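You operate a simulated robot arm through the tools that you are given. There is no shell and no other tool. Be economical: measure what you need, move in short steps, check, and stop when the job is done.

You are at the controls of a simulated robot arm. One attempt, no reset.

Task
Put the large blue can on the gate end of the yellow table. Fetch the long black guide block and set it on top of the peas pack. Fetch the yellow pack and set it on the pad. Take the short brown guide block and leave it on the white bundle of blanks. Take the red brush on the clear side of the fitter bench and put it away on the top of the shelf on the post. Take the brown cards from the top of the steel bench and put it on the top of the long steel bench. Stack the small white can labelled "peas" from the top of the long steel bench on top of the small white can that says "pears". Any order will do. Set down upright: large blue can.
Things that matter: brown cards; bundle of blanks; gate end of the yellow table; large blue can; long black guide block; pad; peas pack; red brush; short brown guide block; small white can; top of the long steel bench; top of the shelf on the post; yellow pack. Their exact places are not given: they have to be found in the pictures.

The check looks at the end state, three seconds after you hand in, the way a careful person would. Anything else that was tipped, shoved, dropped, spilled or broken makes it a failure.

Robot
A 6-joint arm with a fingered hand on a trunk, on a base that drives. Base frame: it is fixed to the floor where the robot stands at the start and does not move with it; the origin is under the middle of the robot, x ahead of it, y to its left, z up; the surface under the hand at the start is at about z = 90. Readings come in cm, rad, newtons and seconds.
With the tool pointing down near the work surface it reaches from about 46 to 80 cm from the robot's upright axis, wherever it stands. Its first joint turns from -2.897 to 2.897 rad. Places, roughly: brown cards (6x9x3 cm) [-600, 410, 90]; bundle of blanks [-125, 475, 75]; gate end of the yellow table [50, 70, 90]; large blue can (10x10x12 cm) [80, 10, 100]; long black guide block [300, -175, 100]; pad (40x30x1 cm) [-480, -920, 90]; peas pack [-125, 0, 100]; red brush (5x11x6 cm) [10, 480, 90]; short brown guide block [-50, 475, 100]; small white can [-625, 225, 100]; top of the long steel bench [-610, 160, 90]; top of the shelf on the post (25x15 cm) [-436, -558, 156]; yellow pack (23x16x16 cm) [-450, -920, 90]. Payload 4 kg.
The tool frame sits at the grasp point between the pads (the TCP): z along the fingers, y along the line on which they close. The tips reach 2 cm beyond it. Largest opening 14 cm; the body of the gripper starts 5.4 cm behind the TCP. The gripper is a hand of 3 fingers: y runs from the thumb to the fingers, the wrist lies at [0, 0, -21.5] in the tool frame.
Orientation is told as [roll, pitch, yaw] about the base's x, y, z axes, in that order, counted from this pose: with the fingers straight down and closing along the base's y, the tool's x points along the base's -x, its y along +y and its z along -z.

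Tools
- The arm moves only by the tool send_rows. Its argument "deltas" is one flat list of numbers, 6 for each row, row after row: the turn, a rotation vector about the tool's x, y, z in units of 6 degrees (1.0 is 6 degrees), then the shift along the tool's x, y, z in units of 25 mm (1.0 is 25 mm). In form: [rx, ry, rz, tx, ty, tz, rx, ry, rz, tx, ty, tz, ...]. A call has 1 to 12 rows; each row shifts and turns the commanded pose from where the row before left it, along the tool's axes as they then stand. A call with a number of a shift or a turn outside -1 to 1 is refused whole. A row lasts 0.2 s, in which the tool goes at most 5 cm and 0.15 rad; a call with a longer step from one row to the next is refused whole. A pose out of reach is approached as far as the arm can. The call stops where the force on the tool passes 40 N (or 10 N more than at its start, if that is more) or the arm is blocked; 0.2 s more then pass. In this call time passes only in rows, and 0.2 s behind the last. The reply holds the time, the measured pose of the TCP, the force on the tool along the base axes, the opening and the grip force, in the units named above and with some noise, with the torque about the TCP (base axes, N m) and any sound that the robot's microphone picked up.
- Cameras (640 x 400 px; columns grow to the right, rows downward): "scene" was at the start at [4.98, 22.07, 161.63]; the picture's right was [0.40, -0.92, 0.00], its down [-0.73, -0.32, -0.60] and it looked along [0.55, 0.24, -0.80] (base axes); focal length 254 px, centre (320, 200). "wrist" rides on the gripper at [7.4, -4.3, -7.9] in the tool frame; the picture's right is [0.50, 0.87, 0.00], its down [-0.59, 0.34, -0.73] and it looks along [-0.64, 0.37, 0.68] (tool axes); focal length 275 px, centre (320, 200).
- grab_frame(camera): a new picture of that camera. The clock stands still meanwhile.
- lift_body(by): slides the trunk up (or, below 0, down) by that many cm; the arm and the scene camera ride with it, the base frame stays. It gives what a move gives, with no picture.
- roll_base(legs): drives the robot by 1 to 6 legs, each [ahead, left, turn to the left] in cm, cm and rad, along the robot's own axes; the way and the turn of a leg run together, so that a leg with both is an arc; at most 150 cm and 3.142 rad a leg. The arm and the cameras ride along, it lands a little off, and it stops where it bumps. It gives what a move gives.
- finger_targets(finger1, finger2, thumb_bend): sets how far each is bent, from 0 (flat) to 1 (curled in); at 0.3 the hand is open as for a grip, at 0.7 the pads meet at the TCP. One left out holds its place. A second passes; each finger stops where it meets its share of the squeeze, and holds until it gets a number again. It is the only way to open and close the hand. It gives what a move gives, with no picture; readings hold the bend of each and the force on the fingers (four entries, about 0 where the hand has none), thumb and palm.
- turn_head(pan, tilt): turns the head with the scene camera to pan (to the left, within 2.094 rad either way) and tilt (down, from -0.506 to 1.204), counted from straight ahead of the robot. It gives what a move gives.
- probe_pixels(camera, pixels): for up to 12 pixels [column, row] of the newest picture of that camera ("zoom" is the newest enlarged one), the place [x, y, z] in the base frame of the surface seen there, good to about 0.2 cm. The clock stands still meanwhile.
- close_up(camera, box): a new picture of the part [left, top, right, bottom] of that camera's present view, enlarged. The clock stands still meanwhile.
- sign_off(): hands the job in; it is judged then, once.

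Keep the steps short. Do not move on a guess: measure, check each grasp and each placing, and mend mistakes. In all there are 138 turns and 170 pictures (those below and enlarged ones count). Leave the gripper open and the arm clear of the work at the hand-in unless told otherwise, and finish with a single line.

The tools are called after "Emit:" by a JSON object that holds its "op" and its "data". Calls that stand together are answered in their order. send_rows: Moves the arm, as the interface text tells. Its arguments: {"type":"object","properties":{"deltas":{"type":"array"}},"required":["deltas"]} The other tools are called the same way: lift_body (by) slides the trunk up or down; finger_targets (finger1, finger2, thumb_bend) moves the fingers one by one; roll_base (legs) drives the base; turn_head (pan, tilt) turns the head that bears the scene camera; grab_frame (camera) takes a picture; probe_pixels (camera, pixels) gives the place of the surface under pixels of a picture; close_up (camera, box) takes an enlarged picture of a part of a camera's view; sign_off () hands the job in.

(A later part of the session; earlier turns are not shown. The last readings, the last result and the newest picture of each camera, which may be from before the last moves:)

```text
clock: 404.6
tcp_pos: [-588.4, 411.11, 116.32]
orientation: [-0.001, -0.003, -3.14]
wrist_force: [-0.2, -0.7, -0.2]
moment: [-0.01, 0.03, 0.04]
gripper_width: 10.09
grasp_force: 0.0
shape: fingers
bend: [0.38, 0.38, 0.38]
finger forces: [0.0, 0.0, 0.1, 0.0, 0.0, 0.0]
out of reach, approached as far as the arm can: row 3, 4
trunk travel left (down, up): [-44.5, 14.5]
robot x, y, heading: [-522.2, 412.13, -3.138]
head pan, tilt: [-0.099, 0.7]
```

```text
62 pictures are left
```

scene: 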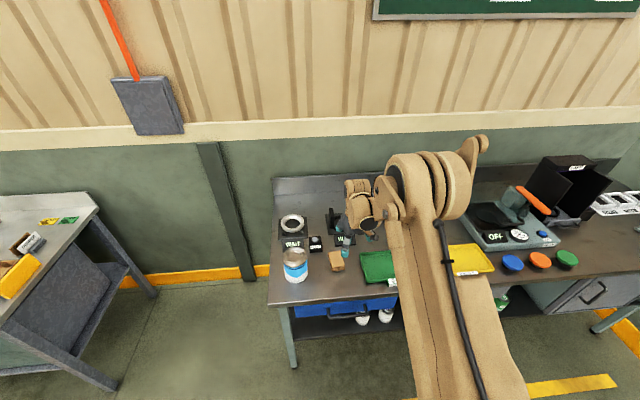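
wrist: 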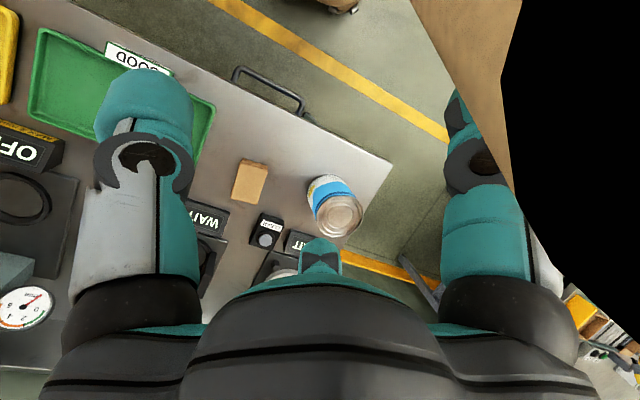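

Elbow is back up. Now measure the cards at (337,261).

Emit:
{"op": "close_up", "data": {"camera": "scene", "box": [300, 230, 380, 290]}}

Emit:
{"op": "probe_pixels", "data": {"camera": "scene", "pixels": [[331, 253], [341, 252], [333, 268], [343, 267], [337, 260], [338, 271], [328, 262], [350, 262]]}}

```text
6.67 times, centred on (340, 260) of scene
```

zoom: 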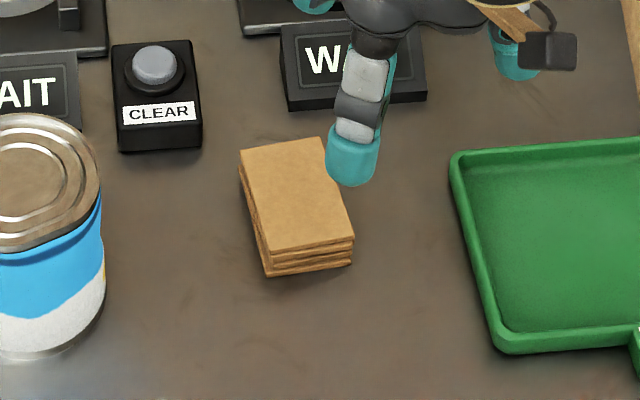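

```text
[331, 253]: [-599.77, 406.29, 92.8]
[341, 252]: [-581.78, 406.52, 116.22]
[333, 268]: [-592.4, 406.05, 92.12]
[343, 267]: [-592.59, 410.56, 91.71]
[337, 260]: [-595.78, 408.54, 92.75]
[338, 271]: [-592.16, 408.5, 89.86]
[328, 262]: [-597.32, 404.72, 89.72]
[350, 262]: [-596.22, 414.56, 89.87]
```

Cards: x -601…-592, y 405…411.3, top z 92.8. I check the neighbour box edges and set the hand above.

Emit:
{"op": "probe_pixels", "data": {"camera": "zoom", "pixels": [[310, 105], [400, 100], [200, 140], [165, 150], [243, 150], [322, 140], [265, 270], [353, 262], [300, 195], [330, 60]]}}

Emit:
{"op": "finger_targets", "data": {"finger1": 0.25, "finger2": 0.25, "thumb_bend": 0.25}}

Emit:
{"op": "send_rows", "data": {"deltas": [0, 0, 0, -1, 0.3, 0, 0, 0, 0, -1, 0.3, 0, 0, 0, 0, -1, 0.2, 0, 0, 0, 0, -0.25, 0, 0]}}

Emit:
{"op": "lift_body", "data": {"by": -17}}

Emit:
{"op": "grab_frame", "data": {"camera": "wrist"}}

```text
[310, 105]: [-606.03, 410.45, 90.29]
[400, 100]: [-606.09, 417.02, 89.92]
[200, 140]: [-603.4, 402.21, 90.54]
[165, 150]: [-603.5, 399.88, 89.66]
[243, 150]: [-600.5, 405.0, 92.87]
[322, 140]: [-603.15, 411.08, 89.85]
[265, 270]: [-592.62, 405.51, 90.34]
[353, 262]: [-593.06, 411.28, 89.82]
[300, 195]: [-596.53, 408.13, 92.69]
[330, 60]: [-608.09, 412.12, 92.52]
```

```text
clock: 405.6
tcp_pos: [-588.34, 411.08, 116.29]
orientation: [-0.002, -0.003, -3.14]
wrist_force: [0.0, -0.1, -0.6]
moment: [-0.01, -0.03, 0.01]
gripper_width: 13.36
grasp_force: 0.1
shape: fingers
bend: [0.25, 0.25, 0.25]
finger forces: [0.1, 0.0, 0.1, 0.0, 0.1, 0.0]
trunk travel left (down, up): [-44.5, 14.5]
robot x, y, heading: [-521.99, 412.04, -3.134]
head pan, tilt: [-0.099, 0.7]
```

```text
clock: 406.6
tcp_pos: [-596.52, 408.95, 116.18]
orientation: [-0.001, -0.001, -3.14]
wrist_force: [-0.1, 0.2, 0.9]
moment: [-0.04, 0.0, 0.0]
gripper_width: 13.32
grasp_force: 0.0
shape: fingers
bend: [0.25, 0.25, 0.25]
finger forces: [0.0, 0.1, 0.1, 0.1, 0.0, 0.1]
trunk travel left (down, up): [-44.5, 14.5]
robot x, y, heading: [-521.83, 411.87, -3.14]
head pan, tilt: [-0.099, 0.7]
```

```text
clock: 408.5
tcp_pos: [-596.65, 409.11, 99.35]
orientation: [0.0, -0.002, -3.138]
wrist_force: [-0.6, 0.1, -0.1]
moment: [-0.01, -0.01, 0.0]
gripper_width: 13.31
grasp_force: 0.0
shape: fingers
bend: [0.25, 0.25, 0.25]
finger forces: [0.1, 0.0, 0.0, 0.0, 0.1, 0.0]
trunk travel left (down, up): [-27.5, 31.5]
robot x, y, heading: [-522.02, 411.96, -3.141]
head pan, tilt: [-0.099, 0.7]
```

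```text
60 pictures are left
```

wrist: 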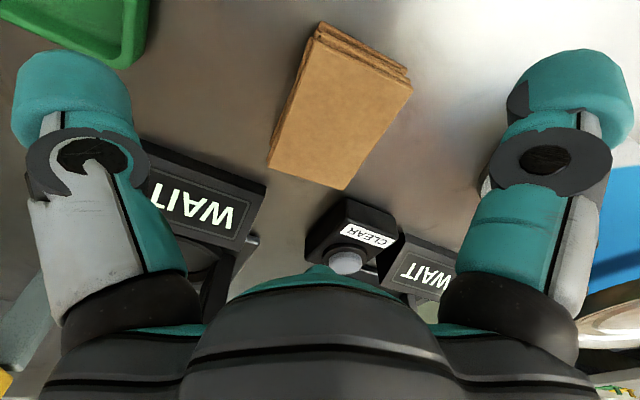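

Clear on all sides. Descend to z≈93.3 and close in two steps.

Emit:
{"op": "send_rows", "data": {"deltas": [0, 0, 0, 0, 0, 1, 0, 0, 0, 0, 0, 0.8, 0, 0, 0, 0, 0, 0.4, 0, 0, 0, 0, 0, 0.2]}}

Emit:
{"op": "finger_targets", "data": {"finger1": 0.4, "finger2": 0.4, "thumb_bend": 0.5}}

Emit:
{"op": "finger_targets", "data": {"finger1": 0.55, "finger2": 0.55, "thumb_bend": 0.65}}

Emit:
{"op": "grab_frame", "data": {"camera": "wrist"}}

```text
clock: 409.5
tcp_pos: [-596.56, 408.96, 93.12]
orientation: [-0.001, -0.002, -3.14]
wrist_force: [-0.3, -0.4, -0.2]
moment: [-0.03, -0.01, 0.01]
gripper_width: 13.31
grasp_force: 0.1
shape: fingers
bend: [0.25, 0.25, 0.25]
finger forces: [0.1, 0.1, 0.0, 0.0, 0.1, 0.0]
trunk travel left (down, up): [-27.5, 31.5]
robot x, y, heading: [-521.96, 411.94, -3.138]
head pan, tilt: [-0.099, 0.7]
```

```text
clock: 410.5
tcp_pos: [-596.61, 408.93, 93.23]
orientation: [-0.001, -0.002, -3.14]
wrist_force: [0.3, -0.5, 0.2]
moment: [0.01, 0.0, 0.05]
gripper_width: 8.21
grasp_force: 2.1
shape: fingers
bend: [0.39, 0.39, 0.5]
finger forces: [1.7, 1.8, 0.0, 0.1, 0.0, 0.0]
trunk travel left (down, up): [-27.5, 31.5]
robot x, y, heading: [-521.97, 412.03, -3.141]
head pan, tilt: [-0.099, 0.7]
```

```text
clock: 411.5
tcp_pos: [-596.62, 408.96, 93.21]
orientation: [0.0, -0.002, -3.14]
wrist_force: [-0.1, 0.1, 4.2]
moment: [-0.06, 0.02, -0.02]
gripper_width: 6.77
grasp_force: 17.4
shape: fingers
bend: [0.41, 0.41, 0.61]
finger forces: [11.4, 13.1, 0.1, 0.1, 9.7, 0.0]
trunk travel left (down, up): [-27.5, 31.5]
robot x, y, heading: [-522.47, 411.8, -3.138]
head pan, tilt: [-0.099, 0.7]
```

```text
59 pictures are left
```

wrist: 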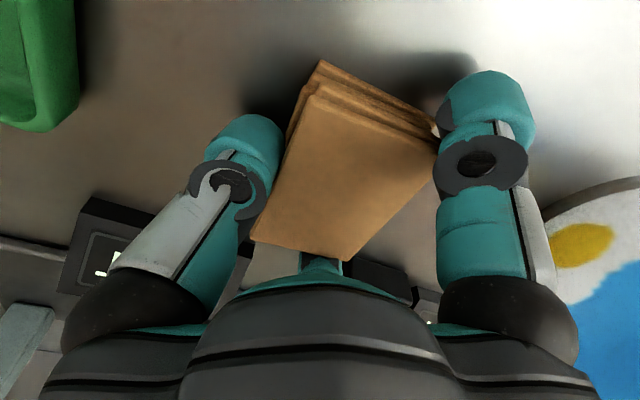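

All three fingers hold (11/13/10 N). Tighten slightly, lift and check.

Emit:
{"op": "finger_targets", "data": {"finger1": 0.6, "finger2": 0.6, "thumb_bend": 0.72}}

Emit:
{"op": "send_rows", "data": {"deltas": [0, 0, 0, 0, 0, -0.3, 0, 0, 0, 0, 0, -0.7, 0, 0, 0, 0, 0, -1, 0, 0, 0, 0.5, 0, -1, 0, 0, 0, 1, 0, -1, 0, 0, 0, 1, 0, -1, 0, 0, 0, 1, 0, -1, 0, 0, 0, 1, 0, -1]}}

Emit:
{"op": "grab_frame", "data": {"camera": "wrist"}}

```text
clock: 412.5
tcp_pos: [-596.54, 408.88, 93.18]
orientation: [-0.001, -0.002, -3.139]
wrist_force: [-0.1, 0.2, 1.5]
moment: [-0.02, 0.09, -0.02]
gripper_width: 5.45
grasp_force: 18.7
shape: fingers
bend: [0.45, 0.38, 0.65]
finger forces: [11.5, 14.3, 0.0, 0.0, 11.2, 0.0]
trunk travel left (down, up): [-27.5, 31.5]
robot x, y, heading: [-522.35, 412.09, -3.144]
head pan, tilt: [-0.099, 0.7]
```

```text
clock: 414.3
tcp_pos: [-585.07, 409.17, 110.59]
orientation: [-0.002, -0.003, -3.139]
wrist_force: [0.6, 0.0, 0.3]
moment: [0.03, 0.02, 0.01]
gripper_width: 5.41
grasp_force: 18.5
shape: fingers
bend: [0.45, 0.38, 0.65]
finger forces: [11.4, 13.7, 0.1, 0.0, 11.0, 0.1]
trunk travel left (down, up): [-27.5, 31.5]
robot x, y, heading: [-522.28, 412.01, -3.138]
head pan, tilt: [-0.099, 0.7]
```

```text
58 pictures are left
```

wrist: 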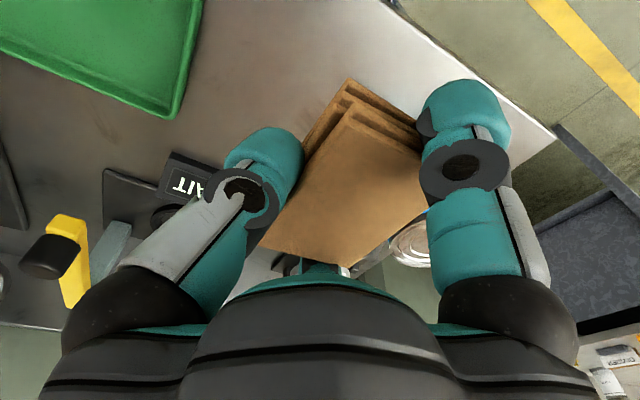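

Held firmly. Raise the trunk 10 cm and drive back to the long bench opposite its clear back area (-632, 208).

Emit:
{"op": "lift_body", "data": {"by": 10}}

Emit:
{"op": "roll_base", "data": {"legs": [[0, 101, 0], [0, 100, 0], [35, 0, 0]]}}

Emit:
{"op": "turn_head", "data": {"pan": 0.05, "tilt": 0.85}}

Emit:
{"op": "grab_frame", "data": {"camera": "scene"}}

```text
clock: 415.6
tcp_pos: [-585.24, 409.07, 120.61]
orientation: [-0.001, 0.001, -3.14]
wrist_force: [-0.3, 0.4, -0.8]
moment: [0.01, -0.03, -0.02]
gripper_width: 5.43
grasp_force: 17.9
shape: fingers
bend: [0.45, 0.38, 0.65]
finger forces: [11.4, 13.7, 0.1, 0.0, 11.0, 0.0]
trunk travel left (down, up): [-37.5, 21.5]
robot x, y, heading: [-522.34, 411.52, -3.143]
head pan, tilt: [-0.099, 0.7]
```

```text
clock: 427.5
tcp_pos: [-619.58, 207.88, 120.56]
orientation: [-0.001, -0.001, -3.137]
wrist_force: [0.1, 0.2, -0.3]
moment: [-0.02, -0.02, 0.0]
gripper_width: 5.44
grasp_force: 18.1
shape: fingers
bend: [0.45, 0.38, 0.65]
finger forces: [11.6, 13.6, 0.1, 0.0, 11.0, 0.0]
trunk travel left (down, up): [-37.5, 21.5]
robot x, y, heading: [-556.16, 211.18, -3.131]
head pan, tilt: [-0.099, 0.7]
```

```text
clock: 428.2
tcp_pos: [-619.44, 207.76, 120.63]
orientation: [-0.002, -0.002, -3.136]
wrist_force: [-0.3, 0.9, 0.5]
moment: [0.02, 0.02, 0.0]
gripper_width: 5.43
grasp_force: 17.9
shape: fingers
bend: [0.45, 0.38, 0.65]
finger forces: [11.5, 13.7, 0.0, 0.0, 10.8, 0.0]
trunk travel left (down, up): [-37.5, 21.5]
robot x, y, heading: [-556.6, 210.96, -3.136]
head pan, tilt: [0.051, 0.85]
```

```text
57 pictures are left
```

scene: 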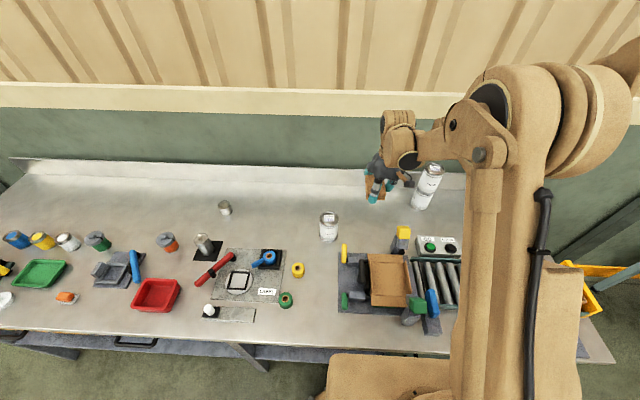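

Free spot below. Extend 9 cm, lower the trunk, then the hand.

Emit:
{"op": "send_rows", "data": {"deltas": [0, 0, 0, -0.9, 0, 0, 0, 0, 0, -0.9, 0, 0, 0, 0, 0, -0.9, 0, 0, 0, 0, 0, -0.9, 0, 0]}}

Emit:
{"op": "lift_body", "data": {"by": -16}}

Emit:
{"op": "send_rows", "data": {"deltas": [0, 0, 0, 0, 0, 1, 0, 0, 0, 0, 0, 1, 0, 0, 0, 0, 0, 1, 0, 0, 0, 0, 0, 0.8, 0, 0, 0, 0, 0, 0.4, 0, 0, 0, 0, 0, 0.2]}}

Emit:
{"op": "grab_frame", "data": {"camera": "wrist"}}

```text
clock: 429.2
tcp_pos: [-628.48, 207.75, 120.57]
orientation: [-0.002, -0.001, -3.137]
wrist_force: [-1.1, -0.5, 0.1]
moment: [0.0, 0.01, -0.02]
gripper_width: 5.42
grasp_force: 18.3
shape: fingers
bend: [0.45, 0.38, 0.65]
finger forces: [11.4, 13.5, 0.0, 0.1, 10.8, 0.0]
trunk travel left (down, up): [-37.5, 21.5]
robot x, y, heading: [-556.0, 210.63, -3.143]
head pan, tilt: [0.051, 0.85]
```

```text
clock: 431.0
tcp_pos: [-628.45, 207.73, 104.69]
orientation: [-0.003, -0.001, -3.136]
wrist_force: [0.6, 0.0, -0.8]
moment: [0.01, -0.01, 0.02]
gripper_width: 5.41
grasp_force: 17.8
shape: fingers
bend: [0.45, 0.38, 0.65]
finger forces: [11.4, 13.5, 0.0, 0.0, 10.9, 0.0]
trunk travel left (down, up): [-21.5, 37.5]
robot x, y, heading: [-556.48, 211.05, -3.135]
head pan, tilt: [0.051, 0.85]
```

```text
clock: 432.4
tcp_pos: [-628.46, 207.81, 93.59]
orientation: [-0.002, -0.001, -3.136]
wrist_force: [-0.8, 0.3, -0.6]
moment: [0.02, -0.01, 0.0]
gripper_width: 5.42
grasp_force: 18.2
shape: fingers
bend: [0.45, 0.38, 0.65]
finger forces: [11.6, 13.5, 0.0, 0.0, 10.7, 0.0]
trunk travel left (down, up): [-21.5, 37.5]
robot x, y, heading: [-556.65, 210.93, -3.143]
head pan, tilt: [0.051, 0.85]
```

```text
56 pictures are left
```

wrist: 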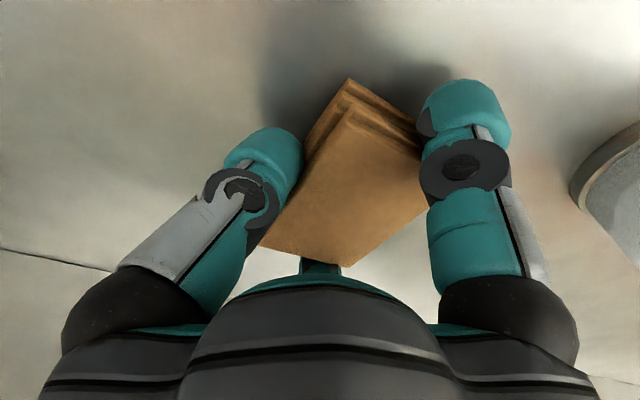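

Down the last 3–4 mm, release, rise while coming in.

Emit:
{"op": "send_rows", "data": {"deltas": [0, 0, 0, 0, 0, 0.12, 0, 0, 0, 0, 0, 0.06]}}

Emit:
{"op": "finger_targets", "data": {"finger1": 0.28, "finger2": 0.28, "thumb_bend": 0.4}}

Emit:
{"op": "send_rows", "data": {"deltas": [0, 0, 0, 0, 0, -0.5, 0, 0, 0, 0, 0, -1, 0, 0, 0, 0, 0, -1, 0, 0, 0, 0.5, 0, -1, 0, 0, 0, 1, 0, -1, 0, 0, 0, 1, 0, -1, 0, 0, 0, 1, 0, -1, 0, 0, 0, 1, 0, -1, 0, 0, 0, 1, 0, -1, 0, 0, 0, 1, 0, -1, 0, 0, 0, 1, 0, -1, 0, 0, 0, 1, 0, -1]}}

Emit:
{"op": "grab_frame", "data": {"camera": "wrist"}}

```text
clock: 433.0
tcp_pos: [-628.49, 207.86, 93.15]
orientation: [-0.004, 0.001, -3.136]
wrist_force: [0.0, -0.3, 5.2]
moment: [-0.25, 0.22, 0.0]
gripper_width: 5.41
grasp_force: 18.7
shape: fingers
bend: [0.45, 0.38, 0.65]
finger forces: [12.0, 15.4, 0.0, 0.0, 10.1, 0.0]
trunk travel left (down, up): [-21.5, 37.5]
robot x, y, heading: [-556.22, 210.82, -3.141]
head pan, tilt: [0.051, 0.85]
```

```text
clock: 434.0
tcp_pos: [-628.63, 207.8, 93.11]
orientation: [-0.001, -0.003, -3.137]
wrist_force: [0.2, -0.1, 0.3]
moment: [-0.01, 0.01, 0.01]
gripper_width: 11.17
grasp_force: 0.1
shape: fingers
bend: [0.28, 0.28, 0.4]
finger forces: [0.0, 0.0, 0.1, 0.0, 0.0, 0.1]
trunk travel left (down, up): [-21.5, 37.5]
robot x, y, heading: [-556.29, 210.99, -3.135]
head pan, tilt: [0.051, 0.85]
```

```text
clock: 436.6
tcp_pos: [-607.1, 207.84, 121.98]
orientation: [-0.001, -0.003, -3.137]
wrist_force: [0.6, -0.5, 1.3]
moment: [0.01, 0.01, 0.01]
gripper_width: 11.19
grasp_force: 0.0
shape: fingers
bend: [0.28, 0.28, 0.4]
finger forces: [0.0, 0.1, 0.1, 0.0, 0.0, 0.1]
trunk travel left (down, up): [-21.5, 37.5]
robot x, y, heading: [-556.06, 210.83, -3.137]
head pan, tilt: [0.051, 0.85]
```

```text
55 pictures are left
```

wrist: 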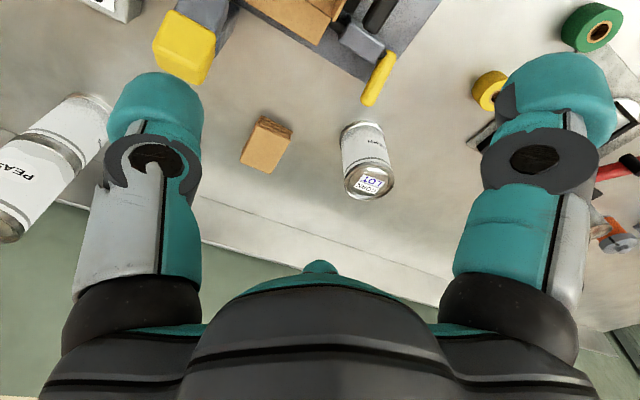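

The cards lie on the long bench. Now toward the fitter bench: back off, turn to +x and look.

Emit:
{"op": "roll_base", "data": {"legs": [[-40, 0, 0], [0, 0, -1.57], [0, 0, -1.0]]}}

Emit:
{"op": "turn_head", "data": {"pan": -0.3, "tilt": 0.3}}

Emit:
{"op": "grab_frame", "data": {"camera": "scene"}}

Emit:
{"op": "probe_pixels", "data": {"camera": "scene", "pixels": [[100, 250], [200, 250], [300, 250], [400, 250], [500, 250], [320, 320], [200, 180], [320, 180], [420, 180], [100, 180], [250, 200], [370, 210]]}}

```text
clock: 445.4
tcp_pos: [-475.92, 242.03, 121.83]
orientation: [-0.001, -0.003, 0.592]
wrist_force: [0.1, 0.7, 0.1]
moment: [-0.03, -0.01, 0.01]
gripper_width: 11.22
grasp_force: 0.0
shape: fingers
bend: [0.28, 0.28, 0.4]
finger forces: [0.1, 0.0, 0.0, 0.1, 0.0, 0.1]
trunk travel left (down, up): [-21.5, 37.5]
robot x, y, heading: [-516.38, 210.43, 0.594]
head pan, tilt: [0.051, 0.85]
```

```text
clock: 446.4
tcp_pos: [-476.02, 241.92, 121.77]
orientation: [-0.001, -0.002, 0.592]
wrist_force: [0.6, -0.5, 0.8]
moment: [0.03, 0.02, 0.04]
gripper_width: 11.19
grasp_force: 0.1
shape: fingers
bend: [0.28, 0.28, 0.4]
finger forces: [0.0, 0.0, 0.0, 0.0, 0.0, 0.1]
trunk travel left (down, up): [-21.5, 37.5]
robot x, y, heading: [-516.65, 210.96, 0.59]
head pan, tilt: [-0.3, 0.3]
```

```text
54 pictures are left
```

scene: 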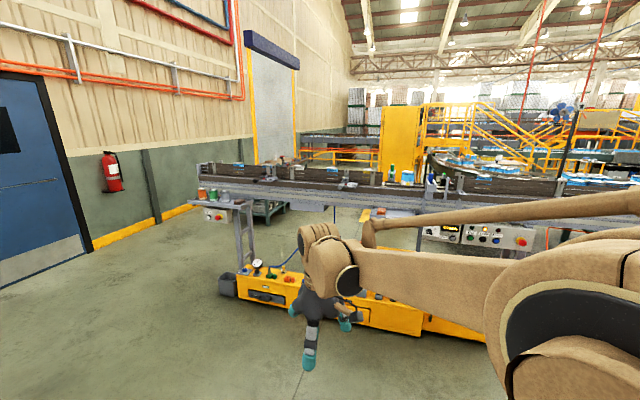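

```text
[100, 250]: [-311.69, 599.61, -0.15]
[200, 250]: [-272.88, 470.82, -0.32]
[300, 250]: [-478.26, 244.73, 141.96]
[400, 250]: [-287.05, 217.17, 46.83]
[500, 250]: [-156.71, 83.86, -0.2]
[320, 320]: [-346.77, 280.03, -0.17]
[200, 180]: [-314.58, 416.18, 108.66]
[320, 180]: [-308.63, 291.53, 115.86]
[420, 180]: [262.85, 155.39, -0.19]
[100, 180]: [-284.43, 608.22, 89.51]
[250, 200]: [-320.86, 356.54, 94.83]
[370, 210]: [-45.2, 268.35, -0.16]
```

The middle conveyor ends at y≈425. I go round its end at y≈505 and look.

Emit:
{"op": "roll_base", "data": {"legs": [[0, 0, 0.98], [145, 0, 0], [145, 0, 0], [0, 0, -1.57], [130, 0, 0], [90, 0, 0]]}}

Emit:
{"op": "turn_head", "data": {"pan": 0.0, "tilt": 0.4}}

Emit:
{"op": "grab_frame", "data": {"camera": "scene"}}

Emit:
{"op": "probe_pixels", "data": {"camera": "scene", "pixels": [[100, 250], [200, 250], [300, 250], [400, 250], [500, 250], [320, 320], [200, 180], [320, 180], [420, 180], [100, 180], [250, 200], [370, 210]]}}

```text
clock: 477.2
tcp_pos: [-242.53, 508.73, 121.91]
orientation: [-0.002, -0.002, 0.028]
wrist_force: [1.1, -0.3, 0.3]
moment: [0.01, 0.01, 0.03]
gripper_width: 11.2
grasp_force: 0.0
shape: fingers
bend: [0.28, 0.28, 0.4]
finger forces: [0.1, 0.0, 0.0, 0.0, 0.0, 0.0]
trunk travel left (down, up): [-21.5, 37.5]
robot x, y, heading: [-293.34, 504.44, 0.027]
head pan, tilt: [-0.3, 0.3]
```

```text
clock: 478.0
tcp_pos: [-242.55, 508.55, 121.76]
orientation: [-0.002, -0.002, 0.028]
wrist_force: [0.4, 0.4, -0.1]
moment: [-0.01, 0.0, 0.02]
gripper_width: 11.2
grasp_force: 0.0
shape: fingers
bend: [0.28, 0.28, 0.4]
finger forces: [0.1, 0.1, 0.0, 0.1, 0.0, 0.0]
trunk travel left (down, up): [-21.5, 37.5]
robot x, y, heading: [-293.62, 504.71, 0.027]
head pan, tilt: [0.0, 0.4]
```

```text
53 pictures are left
```

scene: 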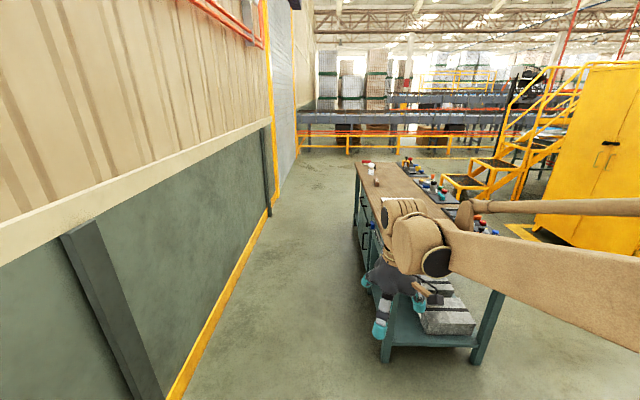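

```text
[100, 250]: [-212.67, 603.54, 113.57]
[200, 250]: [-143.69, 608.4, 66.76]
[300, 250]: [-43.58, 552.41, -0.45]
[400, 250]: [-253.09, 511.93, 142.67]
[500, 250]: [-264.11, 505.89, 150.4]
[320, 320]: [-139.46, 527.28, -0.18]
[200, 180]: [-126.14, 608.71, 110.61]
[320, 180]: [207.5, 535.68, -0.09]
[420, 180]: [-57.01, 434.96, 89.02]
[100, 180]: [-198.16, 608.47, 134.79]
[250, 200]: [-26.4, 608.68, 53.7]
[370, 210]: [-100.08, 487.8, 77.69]
```

Fitter bench spans x -150…50, y 425…490; an aisle runs along the wall side. I drive in at y≈550 and face the bench.

Emit:
{"op": "roll_base", "data": {"legs": [[0, 48, -0.02], [120, 0, 0], [100, 0, 0], [0, 0, -1.57]]}}

Emit:
{"op": "turn_head", "data": {"pan": 0.35, "tilt": 0.75}}

Emit:
{"op": "grab_frame", "data": {"camera": "scene"}}

Emit:
{"op": "turn_head", "data": {"pan": -0.45, "tilt": 0.75}}

Emit:
{"op": "grab_frame", "data": {"camera": "scene"}}

```text
clock: 495.1
tcp_pos: [-72.39, 500.48, 121.86]
orientation: [-0.002, 0.001, -1.573]
wrist_force: [0.1, 0.2, -0.4]
moment: [-0.02, 0.02, 0.0]
gripper_width: 11.17
grasp_force: 0.0
shape: fingers
bend: [0.28, 0.28, 0.4]
finger forces: [0.0, 0.1, 0.0, 0.0, 0.0, 0.0]
trunk travel left (down, up): [-21.5, 37.5]
robot x, y, heading: [-74.92, 551.32, -1.573]
head pan, tilt: [0.0, 0.4]
```

```text
clock: 495.9
tcp_pos: [-72.39, 500.53, 121.77]
orientation: [-0.003, -0.001, -1.572]
wrist_force: [0.7, 0.0, -0.3]
moment: [-0.03, -0.01, -0.02]
gripper_width: 11.19
grasp_force: 0.0
shape: fingers
bend: [0.28, 0.28, 0.4]
finger forces: [0.0, 0.0, 0.0, 0.0, 0.1, 0.0]
trunk travel left (down, up): [-21.5, 37.5]
robot x, y, heading: [-75.52, 551.57, -1.569]
head pan, tilt: [0.351, 0.75]
```

```text
52 pictures are left
```

scene: 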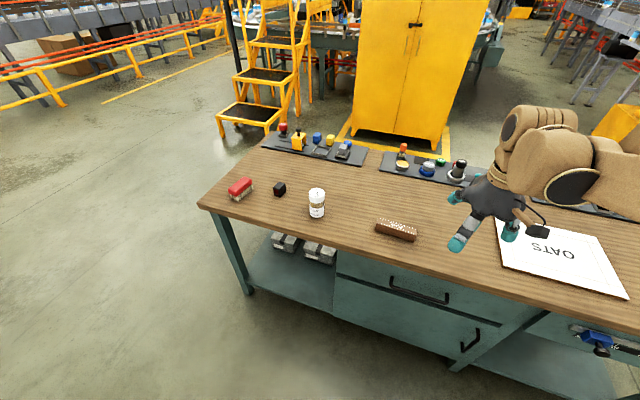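

```text
clock: 497.0
tcp_pos: [-72.4, 500.55, 121.85]
orientation: [-0.001, -0.003, -1.574]
wrist_force: [0.5, 0.2, -0.7]
moment: [-0.01, -0.02, -0.02]
gripper_width: 11.18
grasp_force: 0.0
shape: fingers
bend: [0.28, 0.28, 0.4]
finger forces: [0.1, 0.0, 0.1, 0.0, 0.0, 0.0]
trunk travel left (down, up): [-21.5, 37.5]
robot x, y, heading: [-75.31, 551.62, -1.575]
head pan, tilt: [-0.45, 0.75]
```

```text
51 pictures are left
```

scene: 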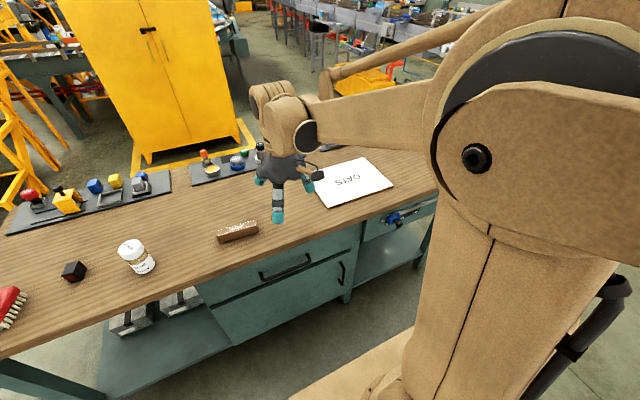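

Red brush at left, short brown block at (237,232), white "OATS" bundle at (350,185). Probing.

Emit:
{"op": "probe_pixels", "data": {"camera": "scene", "pixels": [[218, 240], [257, 227], [237, 225], [238, 238], [222, 234], [350, 185], [315, 180], [393, 186], [333, 208], [362, 160], [270, 250], [240, 250]]}}

Emit:
{"op": "close_up", "data": {"camera": "scene", "box": [200, 140, 420, 270]}}

```text
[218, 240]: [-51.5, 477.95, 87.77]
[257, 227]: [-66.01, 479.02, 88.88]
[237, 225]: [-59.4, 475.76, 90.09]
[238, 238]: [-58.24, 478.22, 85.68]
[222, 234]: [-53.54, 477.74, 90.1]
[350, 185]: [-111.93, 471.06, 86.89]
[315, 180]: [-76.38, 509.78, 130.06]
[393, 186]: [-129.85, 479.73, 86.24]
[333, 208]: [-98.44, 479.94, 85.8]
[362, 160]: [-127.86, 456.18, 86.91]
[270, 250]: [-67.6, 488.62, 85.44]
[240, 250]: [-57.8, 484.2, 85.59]
```

```text
2.91 times, centred on (310, 205) of scene
```

zoom: 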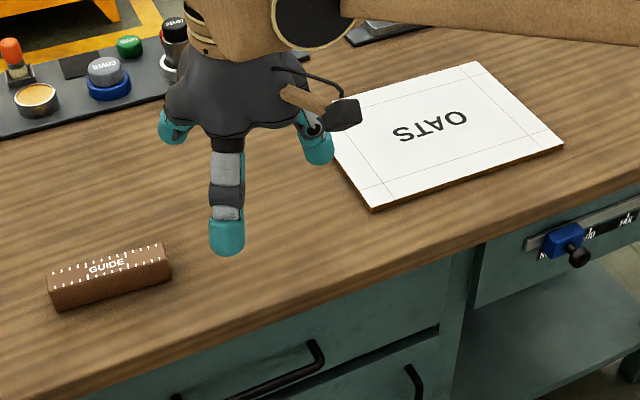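

The OATS bundle (x -98…-130, y 456…480, top 86.9) is the bundle of blanks. Brown block: ~15 cm along x at y≈477, top 90.1. I shift the base so the wrist can turn 90°.

Emit:
{"op": "probe_pixels", "data": {"camera": "zoom", "pixels": [[55, 272], [162, 246], [168, 262], [58, 292], [110, 268], [60, 305], [165, 282], [110, 258], [112, 278]]}}

Emit:
{"op": "roll_base", "data": {"legs": [[10, 38, 0]]}}

Emit:
{"op": "send_rows", "data": {"deltas": [0, 0, 0, -0.5, -0.97, 0, 0, 0, 0, -0.5, -0.97, 0, 0, 0, 0, -0.5, -0.97, 0, 0, 0, 0, -0.5, -0.97, 0, 0, 0, 0, -0.5, -0.97, 0, 0, 0, 0, -0.5, -0.97, 0, 0, 0, 0, -0.5, -0.97, 0, 0, 0, 0, -0.5, -0.97, 0, 0, 0, 0, -0.5, -0.97, 0, 0, 0, 0, -0.5, -0.97, 0]}}

Emit:
{"op": "send_rows", "data": {"deltas": [0, 0, 1, 0, 0, 0, 0, 0, 1, 0, 0, 0, 0, 0, 1, 0, 0, 0, 0, 0, 1, 0, 0, 0, 0, 0, 1, 0, 0, 0, 0, 0, 1, 0, 0, 0, 0, 0, 1, 0, 0, 0, 0, 0, 1, 0, 0, 0, 0, 0, 1, 0, 0, 0, 0, 0, 1, 0, 0, 0, 0, 0, 1, 0, 0, 0]}}

Emit:
{"op": "turn_head", "data": {"pan": -0.15, "tilt": 0.95}}

Emit:
{"op": "grab_frame", "data": {"camera": "scene"}}

```text
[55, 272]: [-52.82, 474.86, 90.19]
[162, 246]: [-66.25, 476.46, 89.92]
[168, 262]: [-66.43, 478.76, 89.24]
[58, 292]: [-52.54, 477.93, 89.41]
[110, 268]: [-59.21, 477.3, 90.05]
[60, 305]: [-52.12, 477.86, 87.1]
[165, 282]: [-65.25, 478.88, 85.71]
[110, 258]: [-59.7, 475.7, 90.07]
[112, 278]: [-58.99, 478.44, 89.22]
```

```text
clock: 499.4
tcp_pos: [-35.19, 490.16, 121.75]
orientation: [-0.003, -0.002, -1.58]
wrist_force: [0.5, 0.2, 0.2]
moment: [-0.02, 0.04, 0.01]
gripper_width: 11.2
grasp_force: 0.0
shape: fingers
bend: [0.28, 0.28, 0.4]
finger forces: [0.1, 0.0, 0.1, 0.0, 0.1, 0.0]
trunk travel left (down, up): [-21.5, 37.5]
robot x, y, heading: [-38.27, 540.89, -1.578]
head pan, tilt: [-0.45, 0.75]
```

```text
clock: 501.6
tcp_pos: [-59.55, 477.9, 121.87]
orientation: [-0.001, -0.001, -1.578]
wrist_force: [-0.4, -0.2, 0.2]
moment: [-0.01, 0.04, -0.04]
gripper_width: 11.2
grasp_force: 0.1
shape: fingers
bend: [0.28, 0.28, 0.4]
finger forces: [0.1, 0.1, 0.0, 0.1, 0.1, 0.1]
trunk travel left (down, up): [-21.5, 37.5]
robot x, y, heading: [-37.71, 540.89, -1.582]
head pan, tilt: [-0.45, 0.75]
```

```text
clock: 504.1
tcp_pos: [-59.6, 477.99, 121.95]
orientation: [0.001, -0.003, -2.733]
wrist_force: [-0.2, 0.3, -0.6]
moment: [-0.01, -0.04, 0.05]
gripper_width: 11.18
grasp_force: 0.0
shape: fingers
bend: [0.28, 0.28, 0.4]
finger forces: [0.1, 0.0, 0.0, 0.0, 0.0, 0.0]
trunk travel left (down, up): [-21.5, 37.5]
robot x, y, heading: [-37.92, 540.76, -1.578]
head pan, tilt: [-0.45, 0.75]
```

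```text
clock: 504.9
tcp_pos: [-59.6, 477.99, 121.85]
orientation: [0.002, -0.002, -2.729]
wrist_force: [0.1, 0.5, -0.7]
moment: [-0.01, 0.0, -0.02]
gripper_width: 11.17
grasp_force: 0.0
shape: fingers
bend: [0.28, 0.28, 0.4]
finger forces: [0.0, 0.0, 0.1, 0.0, 0.1, 0.1]
trunk travel left (down, up): [-21.5, 37.5]
robot x, y, heading: [-37.91, 541.09, -1.579]
head pan, tilt: [-0.15, 0.949]
```

```text
49 pictures are left
```

scene: 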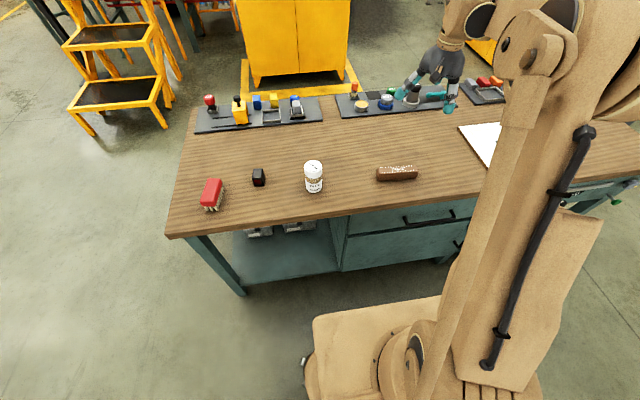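

Wrist turns fine. Finish the turn (slight block skew ≈ -4°), centre on (-59.4, 476.8), and descend.

Emit:
{"op": "finger_targets", "data": {"finger1": 0.4, "finger2": 0.4, "thumb_bend": 0.4}}

Emit:
{"op": "send_rows", "data": {"deltas": [0, 0, 1, 0, 0, 0, 0, 0, 1, 0, 0, 0, 0, 0, 1, 0, 0, 0, 0, 0, 1, 0, 0, 0, 0, 0, 0.5, 0, 0, 0, 0, 0, 0, 0.06, 0.48, 0, 0, 0, 0, 0, 0, 1, 0, 0, 0, 0, 0, 1, 0, 0, 0, 0, 0, 1, 0, 0, 0, 0, 0, 1, 0, 0, 0, 0, 0, 1, 0, 0, 0, 0, 0, 1]}}

Emit:
{"op": "grab_frame", "data": {"camera": "wrist"}}

```text
clock: 505.9
tcp_pos: [-59.56, 477.83, 122.0]
orientation: [0.001, -0.001, -2.732]
wrist_force: [0.2, 0.2, -0.2]
moment: [0.01, 0.03, -0.01]
gripper_width: 9.47
grasp_force: 0.0
shape: fingers
bend: [0.4, 0.4, 0.4]
finger forces: [0.0, 0.0, 0.0, 0.0, 0.0, 0.1]
trunk travel left (down, up): [-21.5, 37.5]
robot x, y, heading: [-37.66, 541.1, -1.578]
head pan, tilt: [-0.15, 0.949]
```

```text
clock: 508.4
tcp_pos: [-59.48, 476.62, 106.9]
orientation: [0.001, 0.0, 3.08]
wrist_force: [0.0, -0.2, -0.3]
moment: [-0.01, -0.02, 0.02]
gripper_width: 9.49
grasp_force: 0.0
shape: fingers
bend: [0.4, 0.4, 0.4]
finger forces: [0.0, 0.0, 0.1, 0.1, 0.0, 0.0]
trunk travel left (down, up): [-21.5, 37.5]
robot x, y, heading: [-37.59, 541.08, -1.577]
head pan, tilt: [-0.15, 0.949]
```

```text
48 pictures are left
```

wrist: 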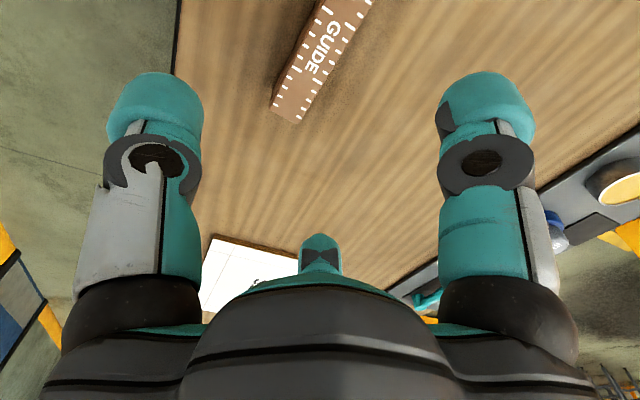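

Aligned. Descend to z≈89.4, close.

Emit:
{"op": "send_rows", "data": {"deltas": [0, 0, 0, 0, 0, 1, 0, 0, 0, 0, 0, 1, 0, 0, 0, 0, 0, 1, 0, 0, 0, 0, 0, 1, 0, 0, 0, 0, 0, 1, 0, 0, 0, 0, 0, 1, 0, 0, 0, 0, 0, 0.7, 0, 0, 0, 0, 0, 0.3]}}

Emit:
{"op": "finger_targets", "data": {"finger1": 0.75, "finger2": 0.75, "thumb_bend": 0.75}}

Emit:
{"op": "send_rows", "data": {"deltas": [0, 0, 0, 0, 0, -0.3, 0, 0, 0, 0, 0, -0.7, 0, 0, 0, 0, 0, -1, 0, 0, 0, 0, 0, -1]}}

Emit:
{"op": "grab_frame", "data": {"camera": "wrist"}}

```text
clock: 510.2
tcp_pos: [-59.61, 476.78, 89.2]
orientation: [0.002, -0.002, 3.081]
wrist_force: [0.3, 0.4, -0.1]
moment: [0.01, -0.01, -0.01]
gripper_width: 9.52
grasp_force: 0.0
shape: fingers
bend: [0.4, 0.4, 0.4]
finger forces: [0.0, 0.1, 0.1, 0.0, 0.1, 0.0]
trunk travel left (down, up): [-21.5, 37.5]
robot x, y, heading: [-37.35, 541.12, -1.579]
head pan, tilt: [-0.15, 0.949]
```

```text
clock: 511.2
tcp_pos: [-59.65, 476.76, 89.33]
orientation: [0.003, -0.002, 3.08]
wrist_force: [0.1, 0.4, 0.3]
moment: [-0.04, 0.01, 0.0]
gripper_width: 4.04
grasp_force: 29.4
shape: fingers
bend: [0.58, 0.59, 0.58]
finger forces: [14.6, 14.5, 0.1, 0.0, 29.3, 0.0]
trunk travel left (down, up): [-21.5, 37.5]
robot x, y, heading: [-37.81, 541.01, -1.584]
head pan, tilt: [-0.15, 0.949]
```

```text
clock: 512.2
tcp_pos: [-59.73, 476.57, 96.92]
orientation: [0.002, -0.003, 3.081]
wrist_force: [0.4, 0.2, -2.3]
moment: [0.01, 0.06, -0.01]
gripper_width: 4.04
grasp_force: 29.2
shape: fingers
bend: [0.58, 0.59, 0.58]
finger forces: [14.7, 14.8, 0.1, 0.0, 29.3, 0.0]
trunk travel left (down, up): [-21.5, 37.5]
robot x, y, heading: [-37.91, 541.2, -1.583]
head pan, tilt: [-0.15, 0.949]
```

```text
47 pictures are left
```

wrist: 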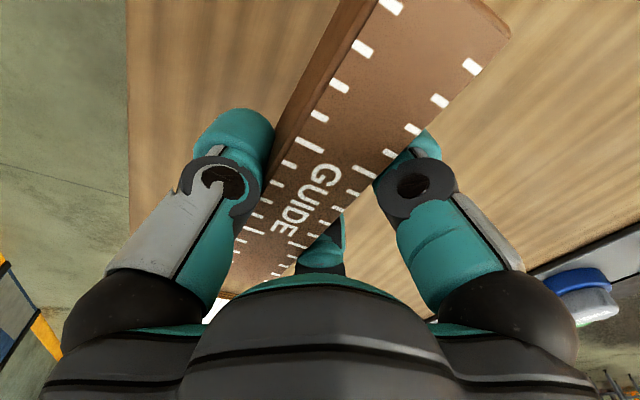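

Held. Drive 54 cm right and 8 cm ahead to bring it over the bundle, then look.

Emit:
{"op": "roll_base", "data": {"legs": [[8, -54, 0]]}}

Emit:
{"op": "turn_head", "data": {"pan": -0.35, "tilt": 0.95}}

Emit:
{"op": "grab_frame", "data": {"camera": "scene"}}

Emit:
{"op": "grab_frame", "data": {"camera": "wrist"}}

```text
clock: 515.4
tcp_pos: [-113.65, 468.91, 96.79]
orientation: [0.003, 0.001, 3.082]
wrist_force: [0.3, -0.6, -2.3]
moment: [0.0, -0.01, 0.02]
gripper_width: 4.06
grasp_force: 29.8
shape: fingers
bend: [0.58, 0.59, 0.58]
finger forces: [14.5, 14.7, 0.0, 0.0, 29.2, 0.1]
trunk travel left (down, up): [-21.5, 37.5]
robot x, y, heading: [-91.94, 533.5, -1.575]
head pan, tilt: [-0.15, 0.949]
```

```text
clock: 516.1
tcp_pos: [-113.46, 468.85, 96.81]
orientation: [0.002, -0.001, 3.082]
wrist_force: [0.1, -0.4, -2.8]
moment: [-0.03, 0.05, 0.0]
gripper_width: 4.03
grasp_force: 29.2
shape: fingers
bend: [0.58, 0.59, 0.58]
finger forces: [14.6, 14.7, 0.0, 0.0, 29.3, 0.0]
trunk travel left (down, up): [-21.5, 37.5]
robot x, y, heading: [-91.86, 533.63, -1.578]
head pan, tilt: [-0.351, 0.949]
```

```text
46 pictures are left
```

scene: 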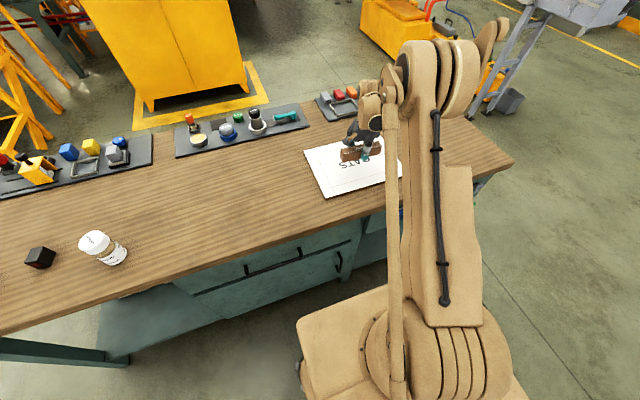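

```text
45 pictures are left
```

wrist: 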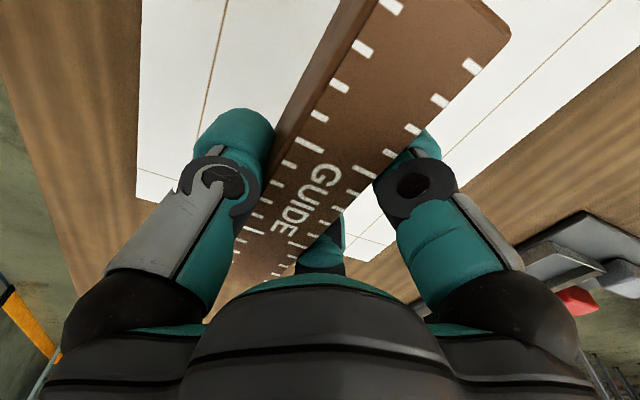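

Over the middle of the bundle. Lower 6 cm to contact, release and rise.

Emit:
{"op": "send_rows", "data": {"deltas": [0, 0, 0, 0, 0, 1, 0, 0, 0, 0, 0, 1, 0, 0, 0, 0, 0, 0.3, 0, 0, 0, 0, 0, 0.12, 0, 0, 0, 0, 0, 0.08]}}

Emit:
{"op": "finger_targets", "data": {"finger1": 0.42, "finger2": 0.42, "thumb_bend": 0.42}}

Emit:
{"op": "send_rows", "data": {"deltas": [0, 0, 0, 0, 0, -0.5, 0, 0, 0, 0, 0, -1, 0, 0, 0, 0, 0, -1, 0, 0, 0, 0, 0, -1, 0, 0, 0, 0, 0, -1, 0, 0, 0, 0, 0, -1, 0, 0, 0, 0, 0, -1, 0, 0, 0, 0, 0, -1, 0, 0, 0, 0, 0, -1, 0, 0, 0, 0, -0.5, -1]}}

Emit:
{"op": "close_up", "data": {"camera": "scene", "box": [290, 110, 420, 210]}}

```text
clock: 517.3
tcp_pos: [-113.45, 468.78, 90.47]
orientation: [0.002, -0.001, 3.083]
wrist_force: [-0.2, -0.7, -2.1]
moment: [-0.02, 0.0, -0.02]
gripper_width: 4.05
grasp_force: 29.8
shape: fingers
bend: [0.58, 0.59, 0.58]
finger forces: [14.8, 14.9, 0.1, 0.0, 29.3, 0.1]
trunk travel left (down, up): [-21.5, 37.5]
robot x, y, heading: [-92.0, 533.34, -1.581]
head pan, tilt: [-0.351, 0.949]
```

```text
clock: 518.3
tcp_pos: [-113.48, 468.89, 90.49]
orientation: [0.001, -0.003, 3.083]
wrist_force: [-0.6, -0.4, -0.2]
moment: [-0.04, 0.04, -0.01]
gripper_width: 8.86
grasp_force: 0.1
shape: fingers
bend: [0.42, 0.42, 0.42]
finger forces: [0.0, 0.0, 0.0, 0.0, 0.0, 0.0]
trunk travel left (down, up): [-21.5, 37.5]
robot x, y, heading: [-91.51, 533.93, -1.576]
head pan, tilt: [-0.351, 0.949]
```

```text
clock: 520.5
tcp_pos: [-113.29, 470.4, 114.27]
orientation: [0.003, 0.0, 3.082]
wrist_force: [0.5, 0.1, 0.0]
moment: [-0.02, 0.01, 0.0]
gripper_width: 8.9
grasp_force: 0.1
shape: fingers
bend: [0.42, 0.42, 0.42]
finger forces: [0.0, 0.0, 0.0, 0.0, 0.1, 0.0]
trunk travel left (down, up): [-21.5, 37.5]
robot x, y, heading: [-91.69, 533.39, -1.579]
head pan, tilt: [-0.351, 0.949]
```

```text
4.00 times, centred on (355, 160) of scene
```

zoom: 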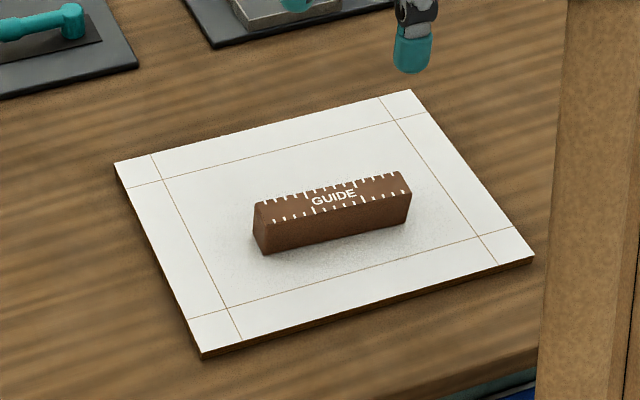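

Brown block sits on the bundle. Now for the black block: keep the wrist as is, raise the trunk, back off, turn to +x and drive past the bench.

Emit:
{"op": "lift_body", "data": {"by": 20}}

Emit:
{"op": "roll_base", "data": {"legs": [[-22, 0, 0], [0, 0, 1.55], [145, 0, 0], [145, 0, 0]]}}

Emit:
{"op": "turn_head", "data": {"pan": -0.3, "tilt": 0.3}}

Emit:
{"op": "grab_frame", "data": {"camera": "scene"}}

Emit:
{"op": "probe_pixels", "data": {"camera": "scene", "pixels": [[100, 250], [200, 250], [300, 250], [400, 250], [500, 250], [320, 320], [200, 180], [320, 180], [420, 180], [100, 180], [250, 200], [370, 210]]}}

```text
clock: 522.7
tcp_pos: [-113.32, 470.36, 134.37]
orientation: [0.002, -0.002, 3.081]
wrist_force: [-1.0, 0.4, -0.2]
moment: [-0.03, 0.04, 0.01]
gripper_width: 8.87
grasp_force: 0.0
shape: fingers
bend: [0.42, 0.42, 0.42]
finger forces: [0.0, 0.0, 0.1, 0.0, 0.1, 0.1]
trunk travel left (down, up): [-41.5, 17.5]
robot x, y, heading: [-91.99, 533.63, -1.582]
head pan, tilt: [-0.351, 0.949]
```

```text
clock: 541.9
tcp_pos: [264.01, 520.45, 134.25]
orientation: [0.002, -0.002, -1.661]
wrist_force: [0.1, 0.1, -0.9]
moment: [-0.01, 0.02, 0.0]
gripper_width: 8.84
grasp_force: 0.0
shape: fingers
bend: [0.42, 0.42, 0.42]
finger forces: [0.0, 0.0, 0.0, 0.0, 0.0, 0.0]
trunk travel left (down, up): [-41.5, 17.5]
robot x, y, heading: [201.6, 544.29, -0.035]
head pan, tilt: [-0.351, 0.949]
```

```text
clock: 542.9
tcp_pos: [263.93, 520.55, 134.33]
orientation: [0.001, -0.003, -1.662]
wrist_force: [-0.1, -0.6, 0.4]
moment: [0.03, 0.01, 0.0]
gripper_width: 8.86
grasp_force: 0.0
shape: fingers
bend: [0.42, 0.42, 0.42]
finger forces: [0.0, 0.0, 0.0, 0.0, 0.1, 0.1]
trunk travel left (down, up): [-41.5, 17.5]
robot x, y, heading: [201.55, 544.14, -0.039]
head pan, tilt: [-0.3, 0.3]
```

```text
43 pictures are left
```

scene: 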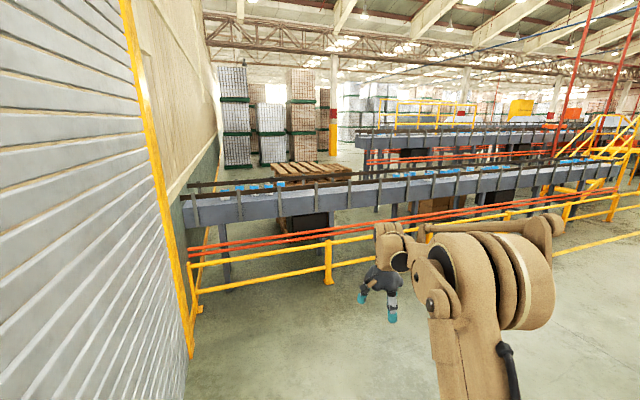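

```text
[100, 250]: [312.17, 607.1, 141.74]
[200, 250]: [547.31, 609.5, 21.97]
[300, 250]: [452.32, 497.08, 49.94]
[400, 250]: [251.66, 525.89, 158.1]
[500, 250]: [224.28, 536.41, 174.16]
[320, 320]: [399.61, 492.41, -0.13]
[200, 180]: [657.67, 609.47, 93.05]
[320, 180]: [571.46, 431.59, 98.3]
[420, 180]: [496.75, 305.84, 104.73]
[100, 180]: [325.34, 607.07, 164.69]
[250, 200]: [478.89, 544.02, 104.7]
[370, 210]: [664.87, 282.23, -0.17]
```

Railing at x≈452 as expected. Turn to face -y, shift to x≈385, look down the aisle.

Emit:
{"op": "roll_base", "data": {"legs": [[0, 0, -1.53], [0, 130, 0], [60, 55, 0]]}}

Emit:
{"op": "turn_head", "data": {"pan": 0.1, "tilt": 0.35}}

Emit:
{"op": "grab_frame", "data": {"camera": "scene"}}

Emit:
{"op": "probe_pixels", "data": {"camera": "scene", "pixels": [[100, 250], [200, 250], [300, 250], [400, 250], [500, 250], [320, 320], [200, 180], [300, 180], [370, 180], [100, 180], [250, 200], [340, 200]]}}

```text
clock: 557.3
tcp_pos: [371.08, 421.64, 134.29]
orientation: [0.002, -0.002, 3.107]
wrist_force: [0.1, -0.4, 0.2]
moment: [0.0, -0.01, -0.02]
gripper_width: 8.87
grasp_force: 0.0
shape: fingers
bend: [0.42, 0.42, 0.42]
finger forces: [0.1, 0.0, 0.0, 0.1, 0.0, 0.1]
trunk travel left (down, up): [-41.5, 17.5]
robot x, y, heading: [391.07, 485.39, -1.553]
head pan, tilt: [-0.3, 0.3]
```

```text
clock: 558.2
tcp_pos: [371.11, 421.64, 134.29]
orientation: [0.003, -0.003, 3.105]
wrist_force: [1.1, -0.3, -0.3]
moment: [-0.02, 0.01, -0.03]
gripper_width: 8.86
grasp_force: 0.1
shape: fingers
bend: [0.42, 0.42, 0.42]
finger forces: [0.0, 0.1, 0.0, 0.1, 0.0, 0.0]
trunk travel left (down, up): [-41.5, 17.5]
robot x, y, heading: [391.27, 485.34, -1.552]
head pan, tilt: [0.099, 0.351]
```

```text
42 pictures are left
```

scene: 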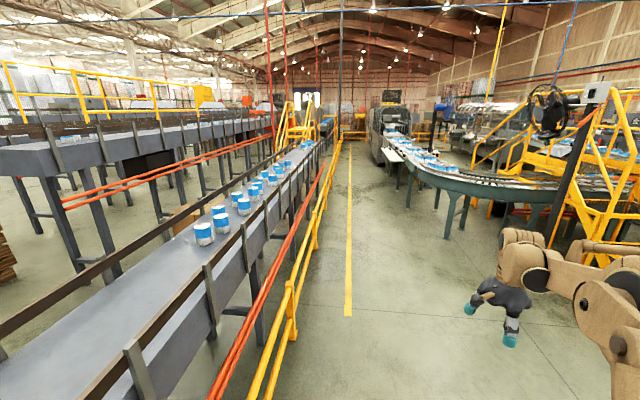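

```text
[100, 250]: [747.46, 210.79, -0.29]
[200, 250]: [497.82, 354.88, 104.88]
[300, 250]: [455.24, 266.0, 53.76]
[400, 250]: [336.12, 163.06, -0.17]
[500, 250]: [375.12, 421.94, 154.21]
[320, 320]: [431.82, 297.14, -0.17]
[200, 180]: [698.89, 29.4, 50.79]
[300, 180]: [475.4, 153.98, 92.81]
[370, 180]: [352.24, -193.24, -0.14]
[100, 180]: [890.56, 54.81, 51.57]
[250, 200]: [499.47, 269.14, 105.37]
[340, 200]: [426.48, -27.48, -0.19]
```

The aisle is clear. Drive down to y≈-193 and turn to face the conveyor.

Emit:
{"op": "roll_base", "data": {"legs": [[148, 0, -0.02], [148, 0, 0], [148, 0, 0], [148, 0, 0], [86, 0, 0], [0, 0, -1.56]]}}

Emit:
{"op": "turn_head", "data": {"pan": 0.0, "tilt": 0.8}}

Emit:
{"op": "grab_frame", "data": {"camera": "scene"}}

```text
clock: 594.2
tcp_pos: [345.51, -172.58, 134.23]
orientation: [0.001, -0.003, 1.54]
wrist_force: [0.2, 0.0, 0.6]
moment: [0.0, 0.01, 0.01]
gripper_width: 8.86
grasp_force: 0.0
shape: fingers
bend: [0.42, 0.42, 0.42]
finger forces: [0.1, 0.1, 0.0, 0.0, 0.1, 0.0]
trunk travel left (down, up): [-41.5, 17.5]
robot x, y, heading: [409.22, -192.29, -3.121]
head pan, tilt: [0.099, 0.351]
```

```text
clock: 595.1
tcp_pos: [345.26, -172.76, 134.32]
orientation: [0.001, -0.001, 1.54]
wrist_force: [1.0, -0.2, 0.3]
moment: [0.0, -0.02, 0.0]
gripper_width: 8.9
grasp_force: 0.1
shape: fingers
bend: [0.42, 0.42, 0.42]
finger forces: [0.0, 0.1, 0.0, 0.0, 0.1, 0.0]
trunk travel left (down, up): [-41.5, 17.5]
robot x, y, heading: [408.86, -192.19, -3.117]
head pan, tilt: [0.0, 0.799]
```

```text
41 pictures are left
```

scene: 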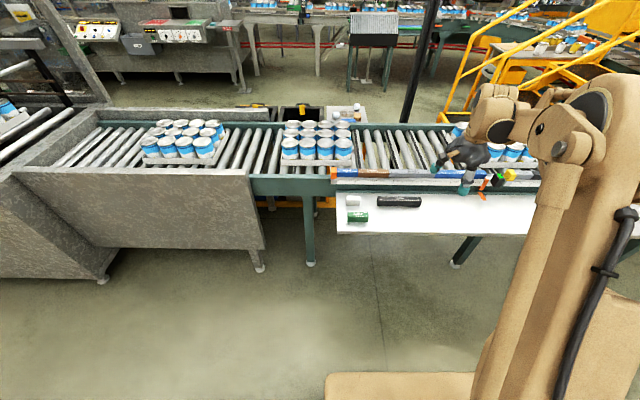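

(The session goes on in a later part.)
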